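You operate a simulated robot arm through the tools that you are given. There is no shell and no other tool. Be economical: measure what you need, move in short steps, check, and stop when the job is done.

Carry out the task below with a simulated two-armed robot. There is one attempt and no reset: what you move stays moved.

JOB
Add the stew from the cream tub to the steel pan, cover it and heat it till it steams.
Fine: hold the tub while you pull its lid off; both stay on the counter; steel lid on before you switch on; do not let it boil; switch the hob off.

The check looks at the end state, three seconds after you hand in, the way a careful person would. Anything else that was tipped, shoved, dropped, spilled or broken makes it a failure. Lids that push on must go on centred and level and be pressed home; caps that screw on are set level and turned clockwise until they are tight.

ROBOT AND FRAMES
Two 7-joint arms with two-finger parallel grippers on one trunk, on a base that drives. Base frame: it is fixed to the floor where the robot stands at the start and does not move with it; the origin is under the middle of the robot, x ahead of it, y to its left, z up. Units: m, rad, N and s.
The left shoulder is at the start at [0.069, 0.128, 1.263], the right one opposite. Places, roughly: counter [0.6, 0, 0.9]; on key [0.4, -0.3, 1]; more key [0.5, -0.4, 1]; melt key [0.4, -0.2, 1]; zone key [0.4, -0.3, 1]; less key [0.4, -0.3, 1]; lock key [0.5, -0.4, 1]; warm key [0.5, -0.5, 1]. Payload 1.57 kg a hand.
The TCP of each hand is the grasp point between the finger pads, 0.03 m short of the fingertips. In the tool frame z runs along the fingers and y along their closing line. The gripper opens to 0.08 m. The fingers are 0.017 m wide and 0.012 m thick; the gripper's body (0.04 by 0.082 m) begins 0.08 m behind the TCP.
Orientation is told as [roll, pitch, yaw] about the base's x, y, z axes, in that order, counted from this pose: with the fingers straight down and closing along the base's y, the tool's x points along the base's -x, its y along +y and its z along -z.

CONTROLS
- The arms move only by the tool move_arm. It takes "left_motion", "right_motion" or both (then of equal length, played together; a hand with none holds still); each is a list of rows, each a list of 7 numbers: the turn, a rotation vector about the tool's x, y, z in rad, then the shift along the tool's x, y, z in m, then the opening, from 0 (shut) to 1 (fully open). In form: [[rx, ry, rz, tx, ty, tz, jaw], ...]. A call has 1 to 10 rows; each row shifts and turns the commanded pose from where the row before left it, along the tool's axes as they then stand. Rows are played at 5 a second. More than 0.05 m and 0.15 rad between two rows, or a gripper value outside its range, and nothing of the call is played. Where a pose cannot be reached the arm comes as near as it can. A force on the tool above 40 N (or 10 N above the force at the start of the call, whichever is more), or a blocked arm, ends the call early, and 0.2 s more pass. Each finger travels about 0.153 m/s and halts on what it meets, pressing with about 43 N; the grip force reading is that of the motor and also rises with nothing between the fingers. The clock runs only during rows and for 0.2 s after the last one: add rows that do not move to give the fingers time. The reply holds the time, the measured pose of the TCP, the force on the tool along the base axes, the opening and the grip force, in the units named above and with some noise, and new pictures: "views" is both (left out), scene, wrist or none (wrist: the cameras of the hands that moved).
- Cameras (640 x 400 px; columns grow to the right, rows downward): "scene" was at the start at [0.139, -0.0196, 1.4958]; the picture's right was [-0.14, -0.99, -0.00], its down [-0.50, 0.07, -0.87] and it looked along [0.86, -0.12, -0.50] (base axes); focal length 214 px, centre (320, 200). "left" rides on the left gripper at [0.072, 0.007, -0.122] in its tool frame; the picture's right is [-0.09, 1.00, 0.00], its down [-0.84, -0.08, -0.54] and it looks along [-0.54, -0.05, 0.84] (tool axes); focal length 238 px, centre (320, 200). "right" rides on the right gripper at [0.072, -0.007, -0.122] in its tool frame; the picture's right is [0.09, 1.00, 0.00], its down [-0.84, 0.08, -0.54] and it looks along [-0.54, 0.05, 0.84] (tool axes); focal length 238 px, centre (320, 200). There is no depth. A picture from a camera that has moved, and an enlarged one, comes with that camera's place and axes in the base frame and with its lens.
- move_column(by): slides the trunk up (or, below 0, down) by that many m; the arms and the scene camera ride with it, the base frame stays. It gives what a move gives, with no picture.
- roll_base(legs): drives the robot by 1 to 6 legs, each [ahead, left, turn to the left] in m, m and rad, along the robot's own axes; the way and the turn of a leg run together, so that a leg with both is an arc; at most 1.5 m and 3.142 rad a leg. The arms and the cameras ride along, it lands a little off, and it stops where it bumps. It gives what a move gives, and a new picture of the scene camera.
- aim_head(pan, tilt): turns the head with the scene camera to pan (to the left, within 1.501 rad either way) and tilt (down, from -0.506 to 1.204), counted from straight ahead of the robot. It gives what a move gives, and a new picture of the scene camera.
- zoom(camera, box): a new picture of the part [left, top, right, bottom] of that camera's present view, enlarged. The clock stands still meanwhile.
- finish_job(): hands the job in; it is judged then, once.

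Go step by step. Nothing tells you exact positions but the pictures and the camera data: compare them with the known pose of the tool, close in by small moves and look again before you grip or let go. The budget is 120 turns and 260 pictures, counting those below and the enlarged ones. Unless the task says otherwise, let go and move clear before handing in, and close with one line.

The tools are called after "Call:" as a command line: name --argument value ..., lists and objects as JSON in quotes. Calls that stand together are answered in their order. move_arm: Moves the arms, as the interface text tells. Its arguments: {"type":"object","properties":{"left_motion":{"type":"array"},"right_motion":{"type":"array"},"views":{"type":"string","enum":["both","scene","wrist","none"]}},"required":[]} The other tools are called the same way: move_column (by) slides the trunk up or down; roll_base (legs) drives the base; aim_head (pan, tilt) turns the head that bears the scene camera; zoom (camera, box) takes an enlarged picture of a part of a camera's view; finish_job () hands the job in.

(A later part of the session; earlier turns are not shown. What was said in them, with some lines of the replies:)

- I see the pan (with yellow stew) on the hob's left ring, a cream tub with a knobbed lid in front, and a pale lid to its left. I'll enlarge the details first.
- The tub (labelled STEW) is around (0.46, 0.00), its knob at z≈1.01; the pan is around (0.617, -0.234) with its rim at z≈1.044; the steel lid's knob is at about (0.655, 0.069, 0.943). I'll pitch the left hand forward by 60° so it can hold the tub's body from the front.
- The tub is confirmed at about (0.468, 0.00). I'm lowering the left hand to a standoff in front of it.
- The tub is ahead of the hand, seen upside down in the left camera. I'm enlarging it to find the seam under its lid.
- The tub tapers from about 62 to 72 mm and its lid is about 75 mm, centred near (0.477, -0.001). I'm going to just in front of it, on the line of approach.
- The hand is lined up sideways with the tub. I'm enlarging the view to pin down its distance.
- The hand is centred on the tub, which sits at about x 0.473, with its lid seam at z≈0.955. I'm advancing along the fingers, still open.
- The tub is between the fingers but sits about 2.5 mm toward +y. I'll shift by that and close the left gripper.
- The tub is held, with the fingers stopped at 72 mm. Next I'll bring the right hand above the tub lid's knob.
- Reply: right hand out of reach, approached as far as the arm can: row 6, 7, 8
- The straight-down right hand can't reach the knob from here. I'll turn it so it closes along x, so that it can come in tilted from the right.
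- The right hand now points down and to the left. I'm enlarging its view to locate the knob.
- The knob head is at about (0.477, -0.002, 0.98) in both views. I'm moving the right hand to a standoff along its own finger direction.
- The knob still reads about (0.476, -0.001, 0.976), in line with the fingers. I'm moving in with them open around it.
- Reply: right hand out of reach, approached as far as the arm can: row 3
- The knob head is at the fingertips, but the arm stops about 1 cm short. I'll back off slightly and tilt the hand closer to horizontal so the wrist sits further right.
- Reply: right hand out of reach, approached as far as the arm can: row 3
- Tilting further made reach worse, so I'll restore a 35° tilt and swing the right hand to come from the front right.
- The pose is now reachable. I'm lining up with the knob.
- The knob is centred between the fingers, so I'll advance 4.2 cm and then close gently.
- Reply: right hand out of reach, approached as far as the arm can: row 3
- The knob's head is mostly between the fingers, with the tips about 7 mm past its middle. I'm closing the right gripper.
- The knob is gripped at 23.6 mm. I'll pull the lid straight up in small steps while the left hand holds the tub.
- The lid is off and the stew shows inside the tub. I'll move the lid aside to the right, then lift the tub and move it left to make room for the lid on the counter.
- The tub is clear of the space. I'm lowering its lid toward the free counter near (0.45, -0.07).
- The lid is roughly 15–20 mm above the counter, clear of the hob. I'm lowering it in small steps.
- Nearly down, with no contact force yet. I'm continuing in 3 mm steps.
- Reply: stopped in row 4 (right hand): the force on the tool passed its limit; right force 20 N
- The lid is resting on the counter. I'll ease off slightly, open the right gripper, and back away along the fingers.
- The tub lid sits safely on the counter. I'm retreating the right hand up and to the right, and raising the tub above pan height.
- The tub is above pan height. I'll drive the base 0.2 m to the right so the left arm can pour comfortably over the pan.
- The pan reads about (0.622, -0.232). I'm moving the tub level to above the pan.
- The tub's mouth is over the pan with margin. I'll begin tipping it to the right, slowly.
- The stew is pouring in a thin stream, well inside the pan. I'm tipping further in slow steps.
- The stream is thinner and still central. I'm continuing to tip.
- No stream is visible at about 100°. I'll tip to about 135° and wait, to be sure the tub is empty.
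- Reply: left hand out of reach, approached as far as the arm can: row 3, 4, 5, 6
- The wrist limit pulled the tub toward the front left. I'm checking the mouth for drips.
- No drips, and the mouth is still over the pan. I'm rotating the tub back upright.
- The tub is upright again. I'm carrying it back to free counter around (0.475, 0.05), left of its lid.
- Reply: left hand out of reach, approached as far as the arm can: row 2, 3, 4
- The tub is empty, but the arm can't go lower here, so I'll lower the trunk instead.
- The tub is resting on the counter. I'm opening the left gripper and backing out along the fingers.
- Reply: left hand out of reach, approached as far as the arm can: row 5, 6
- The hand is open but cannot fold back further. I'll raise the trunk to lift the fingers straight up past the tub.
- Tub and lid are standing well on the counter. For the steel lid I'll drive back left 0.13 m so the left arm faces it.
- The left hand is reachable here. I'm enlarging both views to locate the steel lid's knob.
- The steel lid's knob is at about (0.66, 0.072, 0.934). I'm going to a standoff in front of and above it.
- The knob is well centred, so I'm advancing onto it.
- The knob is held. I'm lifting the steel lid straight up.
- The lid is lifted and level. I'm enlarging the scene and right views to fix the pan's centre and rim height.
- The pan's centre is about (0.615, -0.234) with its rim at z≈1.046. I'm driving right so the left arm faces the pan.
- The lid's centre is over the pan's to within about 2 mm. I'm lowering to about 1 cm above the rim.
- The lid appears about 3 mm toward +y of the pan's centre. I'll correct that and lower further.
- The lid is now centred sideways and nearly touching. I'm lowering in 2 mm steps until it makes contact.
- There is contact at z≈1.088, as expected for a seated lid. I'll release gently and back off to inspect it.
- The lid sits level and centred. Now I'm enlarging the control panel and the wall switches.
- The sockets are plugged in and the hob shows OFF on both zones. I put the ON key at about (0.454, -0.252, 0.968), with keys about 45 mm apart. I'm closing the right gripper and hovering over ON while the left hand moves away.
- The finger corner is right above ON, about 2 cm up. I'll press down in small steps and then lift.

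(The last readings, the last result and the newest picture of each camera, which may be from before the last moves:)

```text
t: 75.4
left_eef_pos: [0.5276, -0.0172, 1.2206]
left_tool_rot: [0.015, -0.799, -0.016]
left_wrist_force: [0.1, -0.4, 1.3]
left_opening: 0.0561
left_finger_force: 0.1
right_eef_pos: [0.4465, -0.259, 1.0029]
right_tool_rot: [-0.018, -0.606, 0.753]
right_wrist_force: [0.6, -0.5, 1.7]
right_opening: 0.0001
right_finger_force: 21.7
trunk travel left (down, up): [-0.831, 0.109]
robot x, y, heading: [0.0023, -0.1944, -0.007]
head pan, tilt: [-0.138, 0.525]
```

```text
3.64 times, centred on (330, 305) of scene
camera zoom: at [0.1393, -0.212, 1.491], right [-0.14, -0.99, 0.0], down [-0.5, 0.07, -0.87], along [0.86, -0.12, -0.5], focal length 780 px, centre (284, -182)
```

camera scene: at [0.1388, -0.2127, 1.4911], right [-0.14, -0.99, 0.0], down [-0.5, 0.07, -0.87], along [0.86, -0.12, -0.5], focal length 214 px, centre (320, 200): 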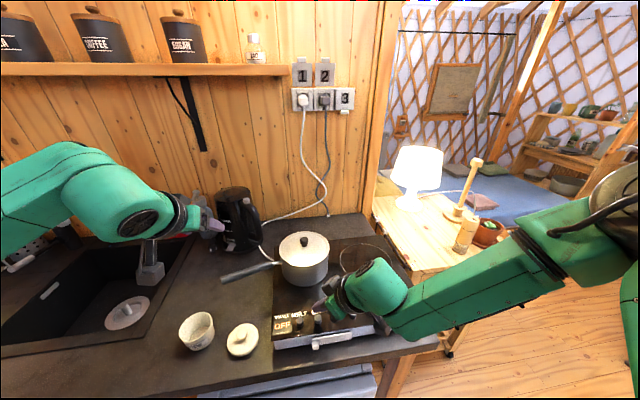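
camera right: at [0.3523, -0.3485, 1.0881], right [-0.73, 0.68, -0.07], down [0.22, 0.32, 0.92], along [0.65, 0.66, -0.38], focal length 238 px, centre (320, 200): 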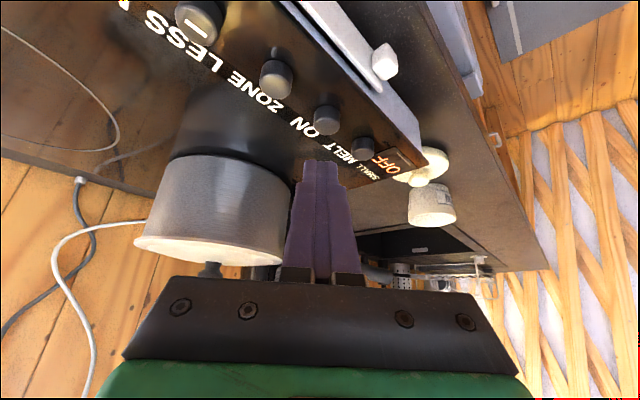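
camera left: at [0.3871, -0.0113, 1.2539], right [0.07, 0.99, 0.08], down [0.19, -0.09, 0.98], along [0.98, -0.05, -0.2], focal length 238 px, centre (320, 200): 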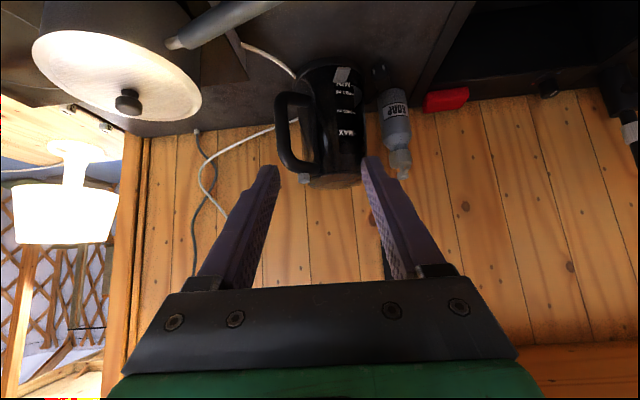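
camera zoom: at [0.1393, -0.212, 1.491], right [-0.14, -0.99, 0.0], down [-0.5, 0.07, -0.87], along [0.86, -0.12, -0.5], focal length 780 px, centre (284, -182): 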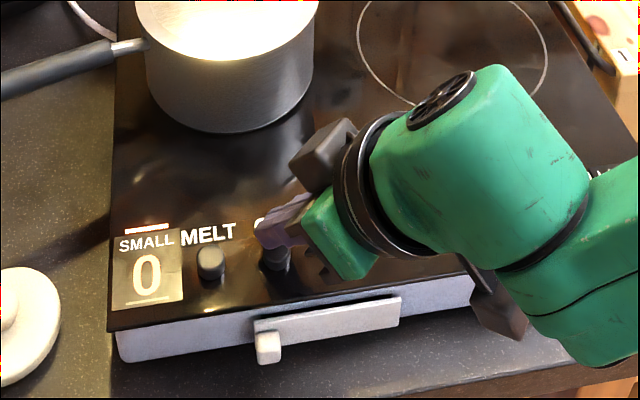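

ON worked: the SMALL display shows 0 with its selector bar lit. I'm lifting and moving to MORE (+), about 136 mm to the right.

Call:
move_arm --right_motion '[[0, 0, 0, -0.017, 0, -0.0248, 0], [0, 0, 0, 0.0246, -0.0342, -0.0168, 0], [0, 0, 0, 0.0246, -0.0342, -0.0168, 0], [0, 0, 0, 0.0246, -0.0342, -0.0168, 0], [0, 0, 0, 0, 0, 0, 0]]' --views "none"

Call:
zoom --camera "right" --box '[220, 60, 420, 220]'

Call:
zoom --camera "scene" --box '[260, 240, 440, 360]'

```text
t: 76.6
left_eef_pos: [0.5259, -0.0159, 1.2213]
left_tool_rot: [0.013, -0.801, -0.015]
left_wrist_force: [0.6, 0.3, -0.3]
left_opening: 0.056
left_finger_force: 0.1
right_eef_pos: [0.4505, -0.3941, 1.0327]
right_tool_rot: [-0.015, -0.606, 0.751]
right_wrist_force: [0.5, 0.5, 0.1]
right_opening: 0.0
right_finger_force: 21.0
trunk travel left (down, up): [-0.831, 0.109]
robot x, y, heading: [-0.0003, -0.2004, -0.004]
head pan, tilt: [-0.138, 0.525]
```

```text
2.50 times, centred on (320, 140) of right
camera zoom: at [0.3591, -0.4848, 1.091], right [-0.73, 0.68, -0.07], down [0.22, 0.32, 0.92], along [0.65, 0.66, -0.38], focal length 596 px, centre (320, 350)
```

zoom: 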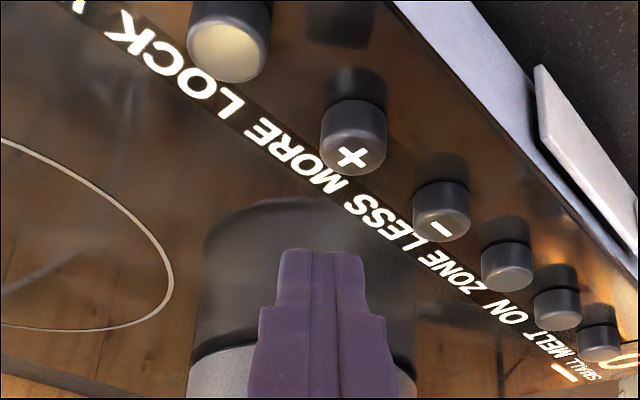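

```text
3.33 times, centred on (350, 300) of scene
camera zoom: at [0.1397, -0.2119, 1.491], right [-0.14, -0.99, 0.0], down [-0.5, 0.07, -0.86], along [0.86, -0.12, -0.5], focal length 715 px, centre (220, -133)
```

zoom: 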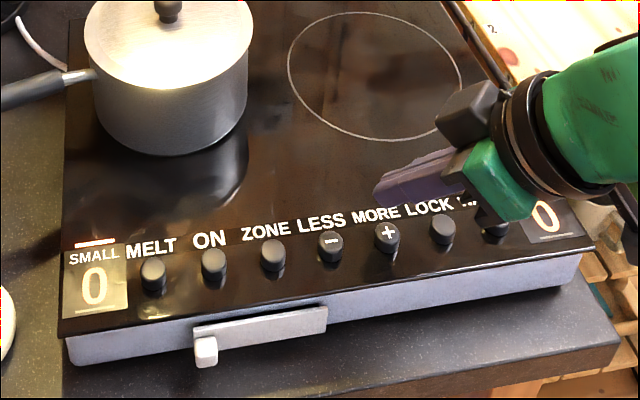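

MORE is under the fingertip to within about 2 mm. I'm pressing once and lifting.

Call:
move_arm --right_motion '[[0, 0, 0, 0.0068, 0.002, 0.0099, 0], [0, 0, 0, 0.0057, 0, 0.0082, 0], [0, 0, 0, 0.0028, 0, 0.0041, 0], [0, 0, 0, 0.0014, 0, 0.0021, 0], [0, 0, 0, -0.0085, 0, -0.0124, 0], [0, 0, 0, 0, 0, 0, 0]]' --views "none"

Call:
zoom --camera "scene" --box '[260, 240, 440, 360]'

```text
t: 78.0
left_eef_pos: [0.5259, -0.016, 1.2204]
left_tool_rot: [0.013, -0.799, -0.014]
left_wrist_force: [-0.2, -0.6, -1.0]
left_opening: 0.056
left_finger_force: 0.1
right_eef_pos: [0.4497, -0.3924, 1.0181]
right_tool_rot: [-0.016, -0.607, 0.75]
right_wrist_force: [0.3, -0.4, 1.2]
right_opening: 0.0002
right_finger_force: 21.6
trunk travel left (down, up): [-0.831, 0.109]
robot x, y, heading: [-0.001, -0.2006, -0.005]
head pan, tilt: [-0.138, 0.525]
```

```text
3.33 times, centred on (350, 300) of scene
camera zoom: at [0.1395, -0.2121, 1.491], right [-0.14, -0.99, 0.0], down [-0.5, 0.07, -0.86], along [0.86, -0.12, -0.5], focal length 715 px, centre (220, -133)
```

zoom: 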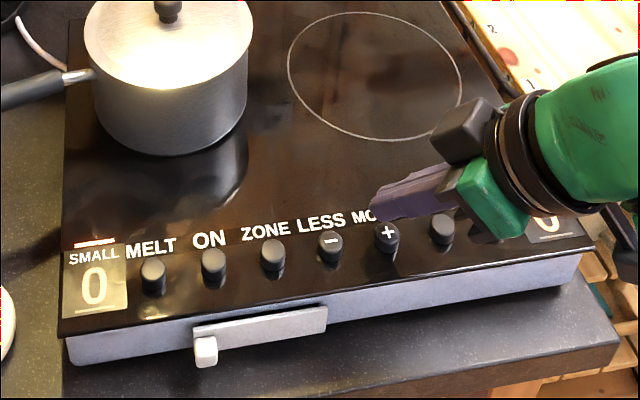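

The display still reads 0, so the press was too shallow. I'm pressing again a few millimetres deeper, with a small shift toward the key's centre.

Call:
move_arm --right_motion '[[0, 0, 0, 0.0067, 0.0027, 0.0045, 0], [0, 0, 0, 0.0042, 0, 0.0062, 0], [0, 0, 0, 0.0017, 0, 0.0025, 0], [0, 0, 0, 0, 0, 0, 0]]' --views "none"

Call:
zoom --camera "scene" --box '[260, 240, 440, 360]'

Call:
zoom --camera "right" --box '[220, 60, 420, 220]'

```text
t: 79.0
left_eef_pos: [0.527, -0.0168, 1.2213]
left_tool_rot: [0.013, -0.799, -0.015]
left_wrist_force: [-0.7, -0.3, 0.6]
left_opening: 0.0562
left_finger_force: 0.1
right_eef_pos: [0.4442, -0.3927, 1.0012]
right_tool_rot: [-0.015, -0.606, 0.752]
right_wrist_force: [0.2, -0.4, 3.0]
right_opening: 0.0
right_finger_force: 20.9
trunk travel left (down, up): [-0.831, 0.109]
robot x, y, heading: [0.0013, -0.2027, -0.001]
head pan, tilt: [-0.138, 0.525]
```

```text
3.33 times, centred on (350, 300) of scene
camera zoom: at [0.1393, -0.2121, 1.4911], right [-0.14, -0.99, 0.0], down [-0.5, 0.07, -0.87], along [0.86, -0.12, -0.5], focal length 715 px, centre (220, -133)
```

zoom: 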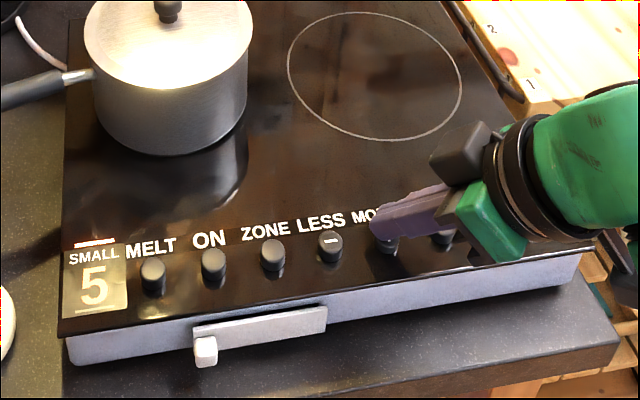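

```text
2.50 times, centred on (320, 140) of right
camera zoom: at [0.3536, -0.4837, 1.0596], right [-0.73, 0.68, -0.07], down [0.22, 0.32, 0.92], along [0.65, 0.66, -0.38], focal length 596 px, centre (320, 350)
```

zoom: 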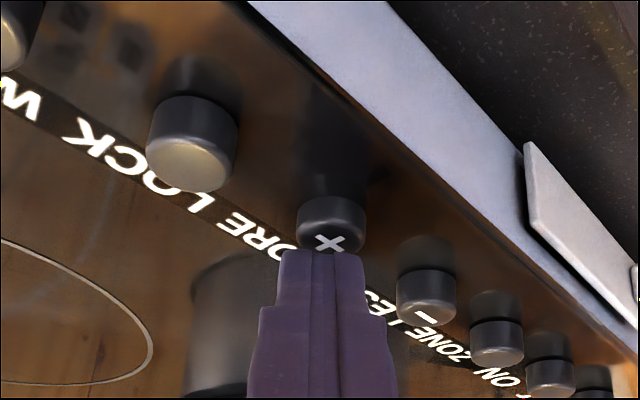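

SMALL now reads 5. I'm lifting off and returning to hover over ON, ready to switch off, while watching for steam.

Call:
move_arm --right_motion '[[0, 0, 0, -0.0136, 0, -0.0198, 0], [0, 0, 0, -0.0253, 0.0322, 0.0173, 0], [0, 0, 0, -0.0253, 0.0322, 0.0173, 0], [0, 0, 0, -0.0253, 0.0322, 0.0173, 0], [0, 0, 0, 0, 0, 0, 0]]' --views "none"

Call:
zoom --camera "scene" --box '[240, 190, 420, 350]'

```text
t: 80.2
left_eef_pos: [0.5258, -0.0176, 1.2212]
left_tool_rot: [0.016, -0.799, -0.014]
left_wrist_force: [0.0, 0.3, 0.1]
left_opening: 0.0562
left_finger_force: 0.1
right_eef_pos: [0.4474, -0.2587, 1.026]
right_tool_rot: [-0.016, -0.605, 0.753]
right_wrist_force: [0.0, -0.3, 0.4]
right_opening: 0.0
right_finger_force: 21.2
trunk travel left (down, up): [-0.831, 0.109]
robot x, y, heading: [-0.0001, -0.1982, -0.006]
head pan, tilt: [-0.138, 0.525]
```

```text
2.50 times, centred on (330, 270) of scene
camera zoom: at [0.139, -0.2127, 1.491], right [-0.14, -0.99, 0.0], down [-0.5, 0.07, -0.87], along [0.86, -0.12, -0.5], focal length 536 px, centre (295, 25)
```

zoom: 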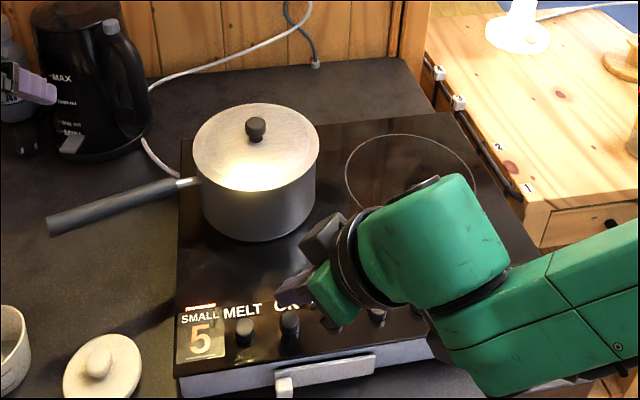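

The small ring is at 5. I'll wait in short stretches and look for steam.

Call:
move_arm --right_motion '[[0, 0, 0, 0, 0, 0, 0], [0, 0, 0, 0, 0, 0, 0], [0, 0, 0, 0, 0, 0, 0], [0, 0, 0, 0, 0, 0, 0], [0, 0, 0, 0, 0, 0, 0], [0, 0, 0, 0, 0, 0, 0], [0, 0, 0, 0, 0, 0, 0], [0, 0, 0, 0, 0, 0, 0], [0, 0, 0, 0, 0, 0, 0], [0, 0, 0, 0, 0, 0, 0]]' --views "none"

Call:
move_arm --right_motion '[[0, 0, 0, 0, 0, 0, 0], [0, 0, 0, 0, 0, 0, 0], [0, 0, 0, 0, 0, 0, 0], [0, 0, 0, 0, 0, 0, 0], [0, 0, 0, 0, 0, 0, 0], [0, 0, 0, 0, 0, 0, 0], [0, 0, 0, 0, 0, 0, 0], [0, 0, 0, 0, 0, 0, 0], [0, 0, 0, 0, 0, 0, 0], [0, 0, 0, 0, 0, 0, 0]]' --views "none"

Call:
zoom --camera "scene" --box '[240, 190, 420, 350]'

```text
t: 82.4
left_eef_pos: [0.5269, -0.0161, 1.2213]
left_tool_rot: [0.013, -0.8, -0.014]
left_wrist_force: [0.6, 0.7, -0.9]
left_opening: 0.0562
left_finger_force: 0.0
right_eef_pos: [0.4473, -0.2587, 1.0241]
right_tool_rot: [-0.015, -0.605, 0.753]
right_wrist_force: [-0.7, -0.3, 0.3]
right_opening: 0.0003
right_finger_force: 21.2
trunk travel left (down, up): [-0.831, 0.109]
robot x, y, heading: [-0.0026, -0.1991, -0.006]
head pan, tilt: [-0.138, 0.525]
```

```text
t: 84.6
left_eef_pos: [0.5252, -0.0161, 1.2206]
left_tool_rot: [0.015, -0.798, -0.013]
left_wrist_force: [0.4, -0.7, 0.2]
left_opening: 0.056
left_finger_force: 0.1
right_eef_pos: [0.4472, -0.2592, 1.025]
right_tool_rot: [-0.015, -0.606, 0.753]
right_wrist_force: [-0.1, 0.7, -0.3]
right_opening: 0.0001
right_finger_force: 21.0
trunk travel left (down, up): [-0.831, 0.109]
robot x, y, heading: [-0.001, -0.2023, -0.006]
head pan, tilt: [-0.138, 0.525]
```

```text
2.50 times, centred on (330, 270) of scene
camera zoom: at [0.1396, -0.2121, 1.491], right [-0.14, -0.99, 0.0], down [-0.5, 0.07, -0.86], along [0.86, -0.12, -0.5], focal length 536 px, centre (295, 25)
```

zoom: 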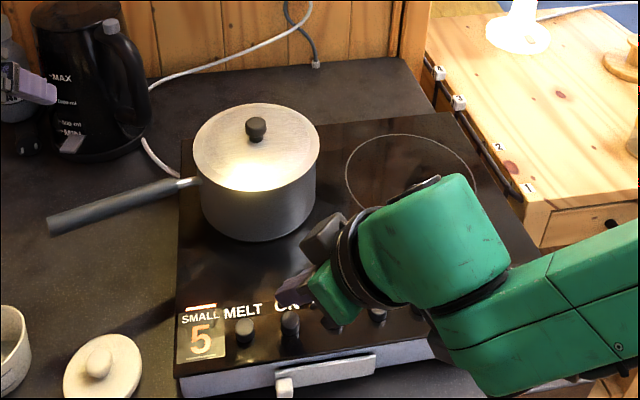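

No steam yet; waiting longer.

Call:
move_arm --right_motion '[[0, 0, 0, 0, 0, 0, 0], [0, 0, 0, 0, 0, 0, 0], [0, 0, 0, 0, 0, 0, 0], [0, 0, 0, 0, 0, 0, 0], [0, 0, 0, 0, 0, 0, 0], [0, 0, 0, 0, 0, 0, 0], [0, 0, 0, 0, 0, 0, 0], [0, 0, 0, 0, 0, 0, 0], [0, 0, 0, 0, 0, 0, 0], [0, 0, 0, 0, 0, 0, 0]]' --views "none"

Call:
move_arm --right_motion '[[0, 0, 0, 0, 0, 0, 0], [0, 0, 0, 0, 0, 0, 0], [0, 0, 0, 0, 0, 0, 0], [0, 0, 0, 0, 0, 0, 0], [0, 0, 0, 0, 0, 0, 0], [0, 0, 0, 0, 0, 0, 0], [0, 0, 0, 0, 0, 0, 0], [0, 0, 0, 0, 0, 0, 0], [0, 0, 0, 0, 0, 0, 0], [0, 0, 0, 0, 0, 0, 0]]' --views "none"

Call:
zoom --camera "scene" --box '[240, 190, 420, 350]'

```text
t: 86.8
left_eef_pos: [0.5257, -0.0168, 1.2208]
left_tool_rot: [0.013, -0.798, -0.015]
left_wrist_force: [-0.7, -0.8, 0.2]
left_opening: 0.0561
left_finger_force: 0.1
right_eef_pos: [0.447, -0.2581, 1.0243]
right_tool_rot: [-0.016, -0.604, 0.753]
right_wrist_force: [0.1, 0.2, -0.3]
right_opening: 0.0
right_finger_force: 21.0
trunk travel left (down, up): [-0.831, 0.109]
robot x, y, heading: [0.0025, -0.1974, -0.001]
head pan, tilt: [-0.138, 0.525]
```

```text
t: 89.0
left_eef_pos: [0.5264, -0.0163, 1.2196]
left_tool_rot: [0.014, -0.8, -0.014]
left_wrist_force: [0.1, 0.6, 0.6]
left_opening: 0.0558
left_finger_force: 0.1
right_eef_pos: [0.4468, -0.2589, 1.0263]
right_tool_rot: [-0.017, -0.606, 0.753]
right_wrist_force: [-0.3, -0.3, -0.4]
right_opening: 0.0
right_finger_force: 21.6
trunk travel left (down, up): [-0.831, 0.109]
robot x, y, heading: [0.0004, -0.2004, -0.005]
head pan, tilt: [-0.138, 0.525]
```

```text
2.50 times, centred on (330, 270) of scene
camera zoom: at [0.1396, -0.2121, 1.491], right [-0.14, -0.99, 0.0], down [-0.5, 0.07, -0.86], along [0.86, -0.12, -0.5], focal length 536 px, centre (295, 25)
```

zoom: 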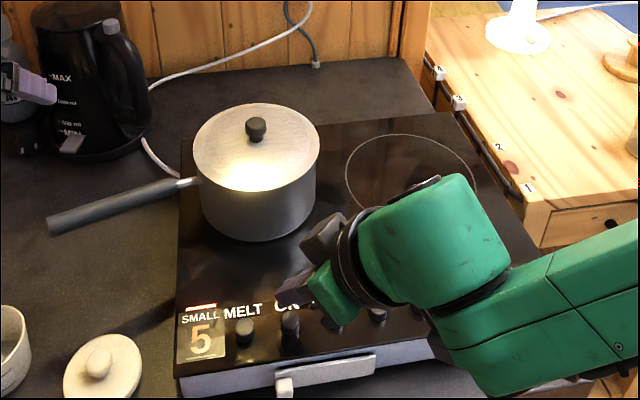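

Still no steam; continuing, with a look between stretches.

Call:
move_arm --right_motion '[[0, 0, 0, 0, 0, 0, 0], [0, 0, 0, 0, 0, 0, 0], [0, 0, 0, 0, 0, 0, 0], [0, 0, 0, 0, 0, 0, 0], [0, 0, 0, 0, 0, 0, 0], [0, 0, 0, 0, 0, 0, 0], [0, 0, 0, 0, 0, 0, 0], [0, 0, 0, 0, 0, 0, 0], [0, 0, 0, 0, 0, 0, 0], [0, 0, 0, 0, 0, 0, 0]]' --views "none"

Call:
move_arm --right_motion '[[0, 0, 0, 0, 0, 0, 0], [0, 0, 0, 0, 0, 0, 0], [0, 0, 0, 0, 0, 0, 0], [0, 0, 0, 0, 0, 0, 0], [0, 0, 0, 0, 0, 0, 0], [0, 0, 0, 0, 0, 0, 0], [0, 0, 0, 0, 0, 0, 0], [0, 0, 0, 0, 0, 0, 0], [0, 0, 0, 0, 0, 0, 0], [0, 0, 0, 0, 0, 0, 0]]' --views "none"

Call:
move_arm --right_motion '[[0, 0, 0, 0, 0, 0, 0], [0, 0, 0, 0, 0, 0, 0], [0, 0, 0, 0, 0, 0, 0], [0, 0, 0, 0, 0, 0, 0], [0, 0, 0, 0, 0, 0, 0], [0, 0, 0, 0, 0, 0, 0], [0, 0, 0, 0, 0, 0, 0], [0, 0, 0, 0, 0, 0, 0], [0, 0, 0, 0, 0, 0, 0], [0, 0, 0, 0, 0, 0, 0]]' --views "none"

Call:
zoom --camera "scene" --box '[240, 190, 420, 350]'

```text
t: 91.2
left_eef_pos: [0.527, -0.0173, 1.2202]
left_tool_rot: [0.014, -0.8, -0.014]
left_wrist_force: [0.0, -0.1, 0.4]
left_opening: 0.056
left_finger_force: 0.0
right_eef_pos: [0.4473, -0.2588, 1.0248]
right_tool_rot: [-0.017, -0.605, 0.753]
right_wrist_force: [0.7, -0.6, 0.1]
right_opening: 0.0
right_finger_force: 21.2
trunk travel left (down, up): [-0.831, 0.109]
robot x, y, heading: [-0.0003, -0.1989, -0.002]
head pan, tilt: [-0.138, 0.525]
```

```text
t: 93.4
left_eef_pos: [0.5265, -0.0165, 1.2194]
left_tool_rot: [0.013, -0.8, -0.014]
left_wrist_force: [0.8, -0.7, 0.2]
left_opening: 0.0555
left_finger_force: 0.0
right_eef_pos: [0.4486, -0.2594, 1.0259]
right_tool_rot: [-0.016, -0.607, 0.752]
right_wrist_force: [0.4, 0.5, 0.1]
right_opening: 0.0
right_finger_force: 21.1
trunk travel left (down, up): [-0.831, 0.109]
robot x, y, heading: [0.0, -0.1977, -0.008]
head pan, tilt: [-0.138, 0.525]
```

```text
t: 95.6
left_eef_pos: [0.5253, -0.0163, 1.2203]
left_tool_rot: [0.016, -0.8, -0.013]
left_wrist_force: [-0.5, 0.5, -1.0]
left_opening: 0.0562
left_finger_force: 0.0
right_eef_pos: [0.4461, -0.2592, 1.0256]
right_tool_rot: [-0.015, -0.608, 0.753]
right_wrist_force: [0.0, 0.6, 0.5]
right_opening: 0.0003
right_finger_force: 21.1
trunk travel left (down, up): [-0.831, 0.109]
robot x, y, heading: [-0.0022, -0.1998, -0.001]
head pan, tilt: [-0.138, 0.525]
```

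```text
2.50 times, centred on (330, 270) of scene
camera zoom: at [0.1396, -0.2121, 1.491], right [-0.14, -0.99, 0.0], down [-0.5, 0.07, -0.86], along [0.86, -0.12, -0.5], focal length 536 px, centre (295, 25)
```

zoom: 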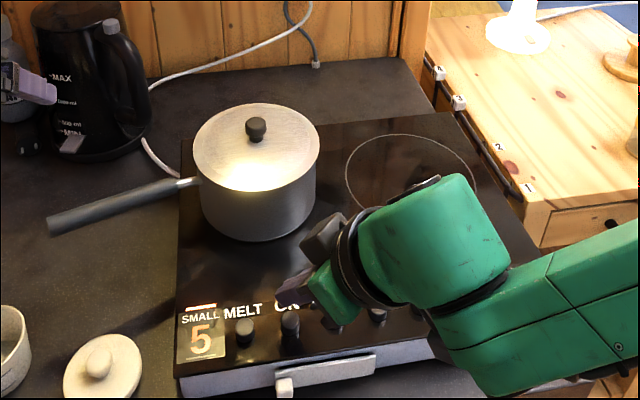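

Call:
move_arm --right_motion '[[0, 0, 0, 0, 0, 0, 0], [0, 0, 0, 0, 0, 0, 0], [0, 0, 0, 0, 0, 0, 0], [0, 0, 0, 0, 0, 0, 0], [0, 0, 0, 0, 0, 0, 0], [0, 0, 0, 0, 0, 0, 0], [0, 0, 0, 0, 0, 0, 0], [0, 0, 0, 0, 0, 0, 0], [0, 0, 0, 0, 0, 0, 0], [0, 0, 0, 0, 0, 0, 0]]' --views "none"

Call:
move_arm --right_motion '[[0, 0, 0, 0, 0, 0, 0], [0, 0, 0, 0, 0, 0, 0], [0, 0, 0, 0, 0, 0, 0], [0, 0, 0, 0, 0, 0, 0], [0, 0, 0, 0, 0, 0, 0], [0, 0, 0, 0, 0, 0, 0], [0, 0, 0, 0, 0, 0, 0], [0, 0, 0, 0, 0, 0, 0], [0, 0, 0, 0, 0, 0, 0], [0, 0, 0, 0, 0, 0, 0]]' --views "none"

Call:
move_arm --right_motion '[[0, 0, 0, 0, 0, 0, 0], [0, 0, 0, 0, 0, 0, 0], [0, 0, 0, 0, 0, 0, 0], [0, 0, 0, 0, 0, 0, 0], [0, 0, 0, 0, 0, 0, 0], [0, 0, 0, 0, 0, 0, 0], [0, 0, 0, 0, 0, 0, 0], [0, 0, 0, 0, 0, 0, 0], [0, 0, 0, 0, 0, 0, 0], [0, 0, 0, 0, 0, 0, 0]]' --views "none"

Call:
zoom --camera "scene" --box '[240, 190, 420, 350]'

```text
t: 97.8
left_eef_pos: [0.5264, -0.0176, 1.2216]
left_tool_rot: [0.014, -0.799, -0.015]
left_wrist_force: [0.2, -0.4, -0.5]
left_opening: 0.056
left_finger_force: 0.0
right_eef_pos: [0.447, -0.258, 1.0246]
right_tool_rot: [-0.017, -0.606, 0.752]
right_wrist_force: [-0.5, 0.5, 0.1]
right_opening: 0.0
right_finger_force: 21.5
trunk travel left (down, up): [-0.831, 0.109]
robot x, y, heading: [0.0011, -0.1976, -0.008]
head pan, tilt: [-0.138, 0.525]
```

```text
t: 100.0
left_eef_pos: [0.527, -0.0168, 1.2216]
left_tool_rot: [0.013, -0.801, -0.016]
left_wrist_force: [0.0, 0.4, -0.5]
left_opening: 0.0561
left_finger_force: 0.0
right_eef_pos: [0.448, -0.259, 1.025]
right_tool_rot: [-0.018, -0.603, 0.752]
right_wrist_force: [0.0, 0.0, 0.3]
right_opening: 0.0
right_finger_force: 21.1
trunk travel left (down, up): [-0.831, 0.109]
robot x, y, heading: [-0.0005, -0.1997, -0.004]
head pan, tilt: [-0.138, 0.525]
```

```text
t: 102.2
left_eef_pos: [0.5265, -0.0171, 1.2211]
left_tool_rot: [0.014, -0.8, -0.014]
left_wrist_force: [0.7, -0.5, 0.4]
left_opening: 0.0558
left_finger_force: 0.1
right_eef_pos: [0.4473, -0.2598, 1.0257]
right_tool_rot: [-0.017, -0.605, 0.752]
right_wrist_force: [0.5, 0.8, -0.1]
right_opening: 0.0001
right_finger_force: 21.1
trunk travel left (down, up): [-0.831, 0.109]
robot x, y, heading: [-0.0024, -0.1968, -0.008]
head pan, tilt: [-0.138, 0.525]
```

```text
2.50 times, centred on (330, 270) of scene
camera zoom: at [0.1396, -0.2121, 1.491], right [-0.14, -0.99, 0.0], down [-0.5, 0.07, -0.86], along [0.86, -0.12, -0.5], focal length 536 px, centre (295, 25)
```

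zoom: 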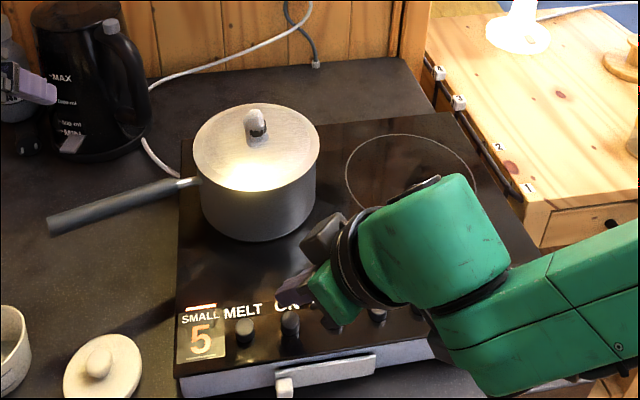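

A pale wisp appears over the lid's knob. I'm looking closer; the clock stands still meanwhile.

Call:
zoom --camera "scene" --box '[270, 200, 350, 270]'

Call:
zoom --camera "left" --box '[0, 0, 260, 180]'

```text
5.71 times, centred on (310, 235) of scene
camera zoom: at [0.1396, -0.2121, 1.491], right [-0.14, -0.99, 0.0], down [-0.5, 0.07, -0.86], along [0.86, -0.12, -0.5], focal length 1226 px, centre (377, 0)
```

zoom: 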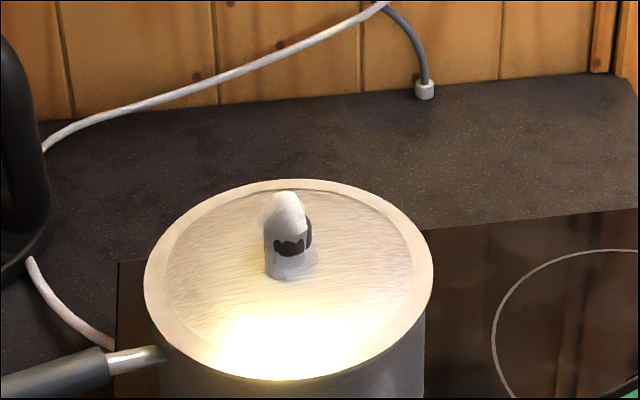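

```text
2.22 times, centred on (130, 90) of left
camera zoom: at [0.3878, -0.0108, 1.2536], right [0.07, 0.99, 0.08], down [0.19, -0.09, 0.98], along [0.98, -0.05, -0.2], focal length 530 px, centre (742, 444)
```

zoom: 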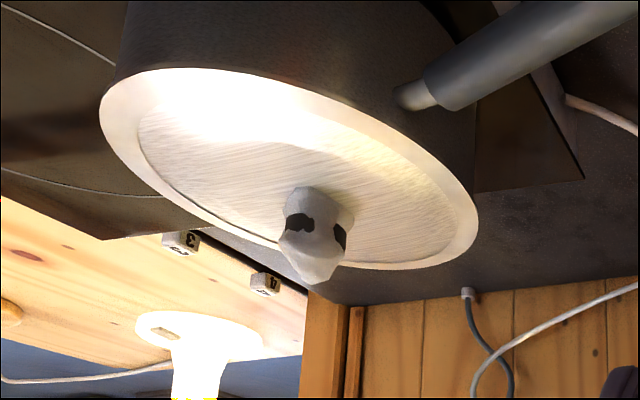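

That is steam rising at the knob. I'm pressing ON now to switch the hob off.

Call:
move_arm --right_motion '[[0, 0, 0, 0.0068, 0, 0.0099, 0], [0, 0, 0, 0.0045, 0, 0.0066, 0], [0, 0, 0, 0.0025, 0, 0.0037, 0], [0, 0, 0, 0, 0, 0, 0]]' --views "none"

Call:
zoom --camera "scene" --box '[240, 190, 420, 350]'

```text
t: 103.2
left_eef_pos: [0.5255, -0.0176, 1.2207]
left_tool_rot: [0.016, -0.799, -0.013]
left_wrist_force: [0.2, -0.4, -0.7]
left_opening: 0.0561
left_finger_force: 0.0
right_eef_pos: [0.4485, -0.2592, 1.0015]
right_tool_rot: [-0.017, -0.606, 0.752]
right_wrist_force: [0.2, -1.0, 3.4]
right_opening: 0.0002
right_finger_force: 21.3
trunk travel left (down, up): [-0.831, 0.109]
robot x, y, heading: [-0.0031, -0.2018, 0.004]
head pan, tilt: [-0.138, 0.525]
```

```text
2.50 times, centred on (330, 270) of scene
camera zoom: at [0.1392, -0.2124, 1.4911], right [-0.14, -0.99, 0.0], down [-0.5, 0.07, -0.87], along [0.86, -0.12, -0.5], focal length 536 px, centre (295, 25)
```

zoom: 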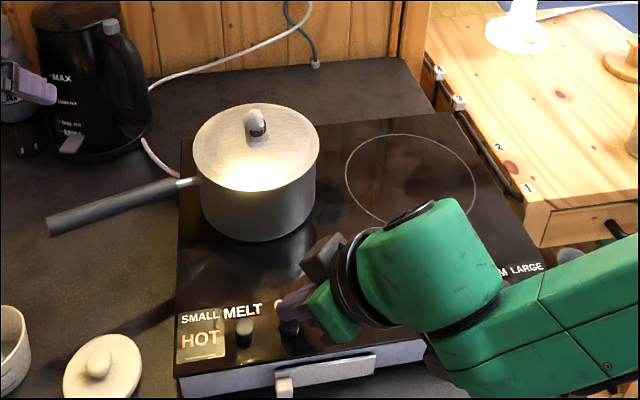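

The SMALL display now reads HOT and the selector bar is out, so the hob is off. I'm lifting the right hand away and checking the final state.

Call:
move_arm --right_motion '[[0, 0, 0, -0.017, 0, -0.0248, 0], [0, 0, 0, 0.004, -0.02, -0.035, 0], [0, 0, 0, 0.004, -0.02, -0.035, 0], [0, 0, 0, 0.004, -0.02, -0.035, 0], [0, 0, 0, 0.004, -0.02, -0.035, 0], [0, 0, 0, 0, 0, 0, 0]]' --views "scene"

Call:
zoom --camera "scene" --box '[160, 210, 440, 370]'

```text
t: 104.6
left_eef_pos: [0.527, -0.017, 1.2194]
left_tool_rot: [0.014, -0.798, -0.011]
left_wrist_force: [-0.9, 0.5, 0.0]
left_opening: 0.056
left_finger_force: 0.0
right_eef_pos: [0.433, -0.3782, 1.1383]
right_tool_rot: [-0.015, -0.604, 0.752]
right_wrist_force: [0.3, 1.0, 0.5]
right_opening: 0.0002
right_finger_force: 21.5
trunk travel left (down, up): [-0.831, 0.109]
robot x, y, heading: [0.0014, -0.1984, -0.009]
head pan, tilt: [-0.138, 0.525]
camera scene: at [0.1399, -0.2106, 1.491], right [-0.14, -0.99, 0.0], down [-0.5, 0.07, -0.86], along [0.86, -0.12, -0.5], focal length 214 px, centre (320, 200)
```

scene: 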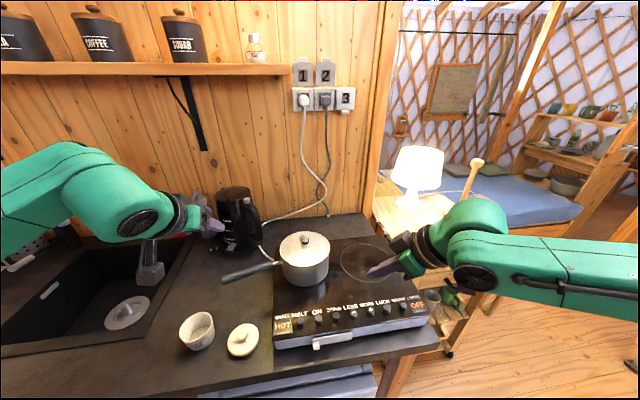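

```text
2.29 times, centred on (300, 290) of scene
camera zoom: at [0.1399, -0.2106, 1.491], right [-0.14, -0.99, 0.0], down [-0.5, 0.07, -0.86], along [0.86, -0.12, -0.5], focal length 490 px, centre (366, -6)
```

zoom: 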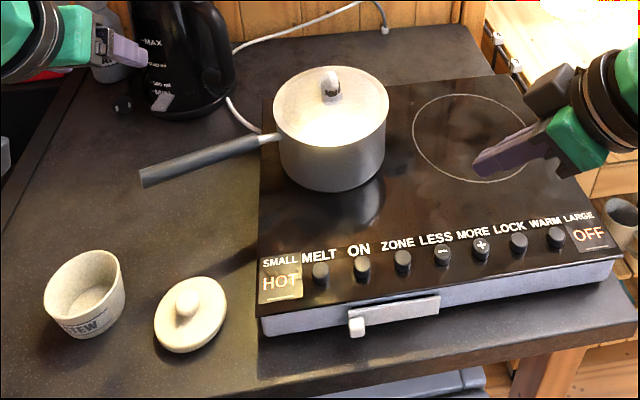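

The lidded pan is steaming, the hob is off (SMALL shows residual HOT, LARGE shows OFF), and the empty tub and its lid stand on the counter. Both hands are clear, so I'm handing in.

Call:
finish_job

```text
The job is handed in.
```

The stew is in the steel pan with its lid on. I heated it until it steamed, then switched the hob off; the empty tub and its lid are on the counter.
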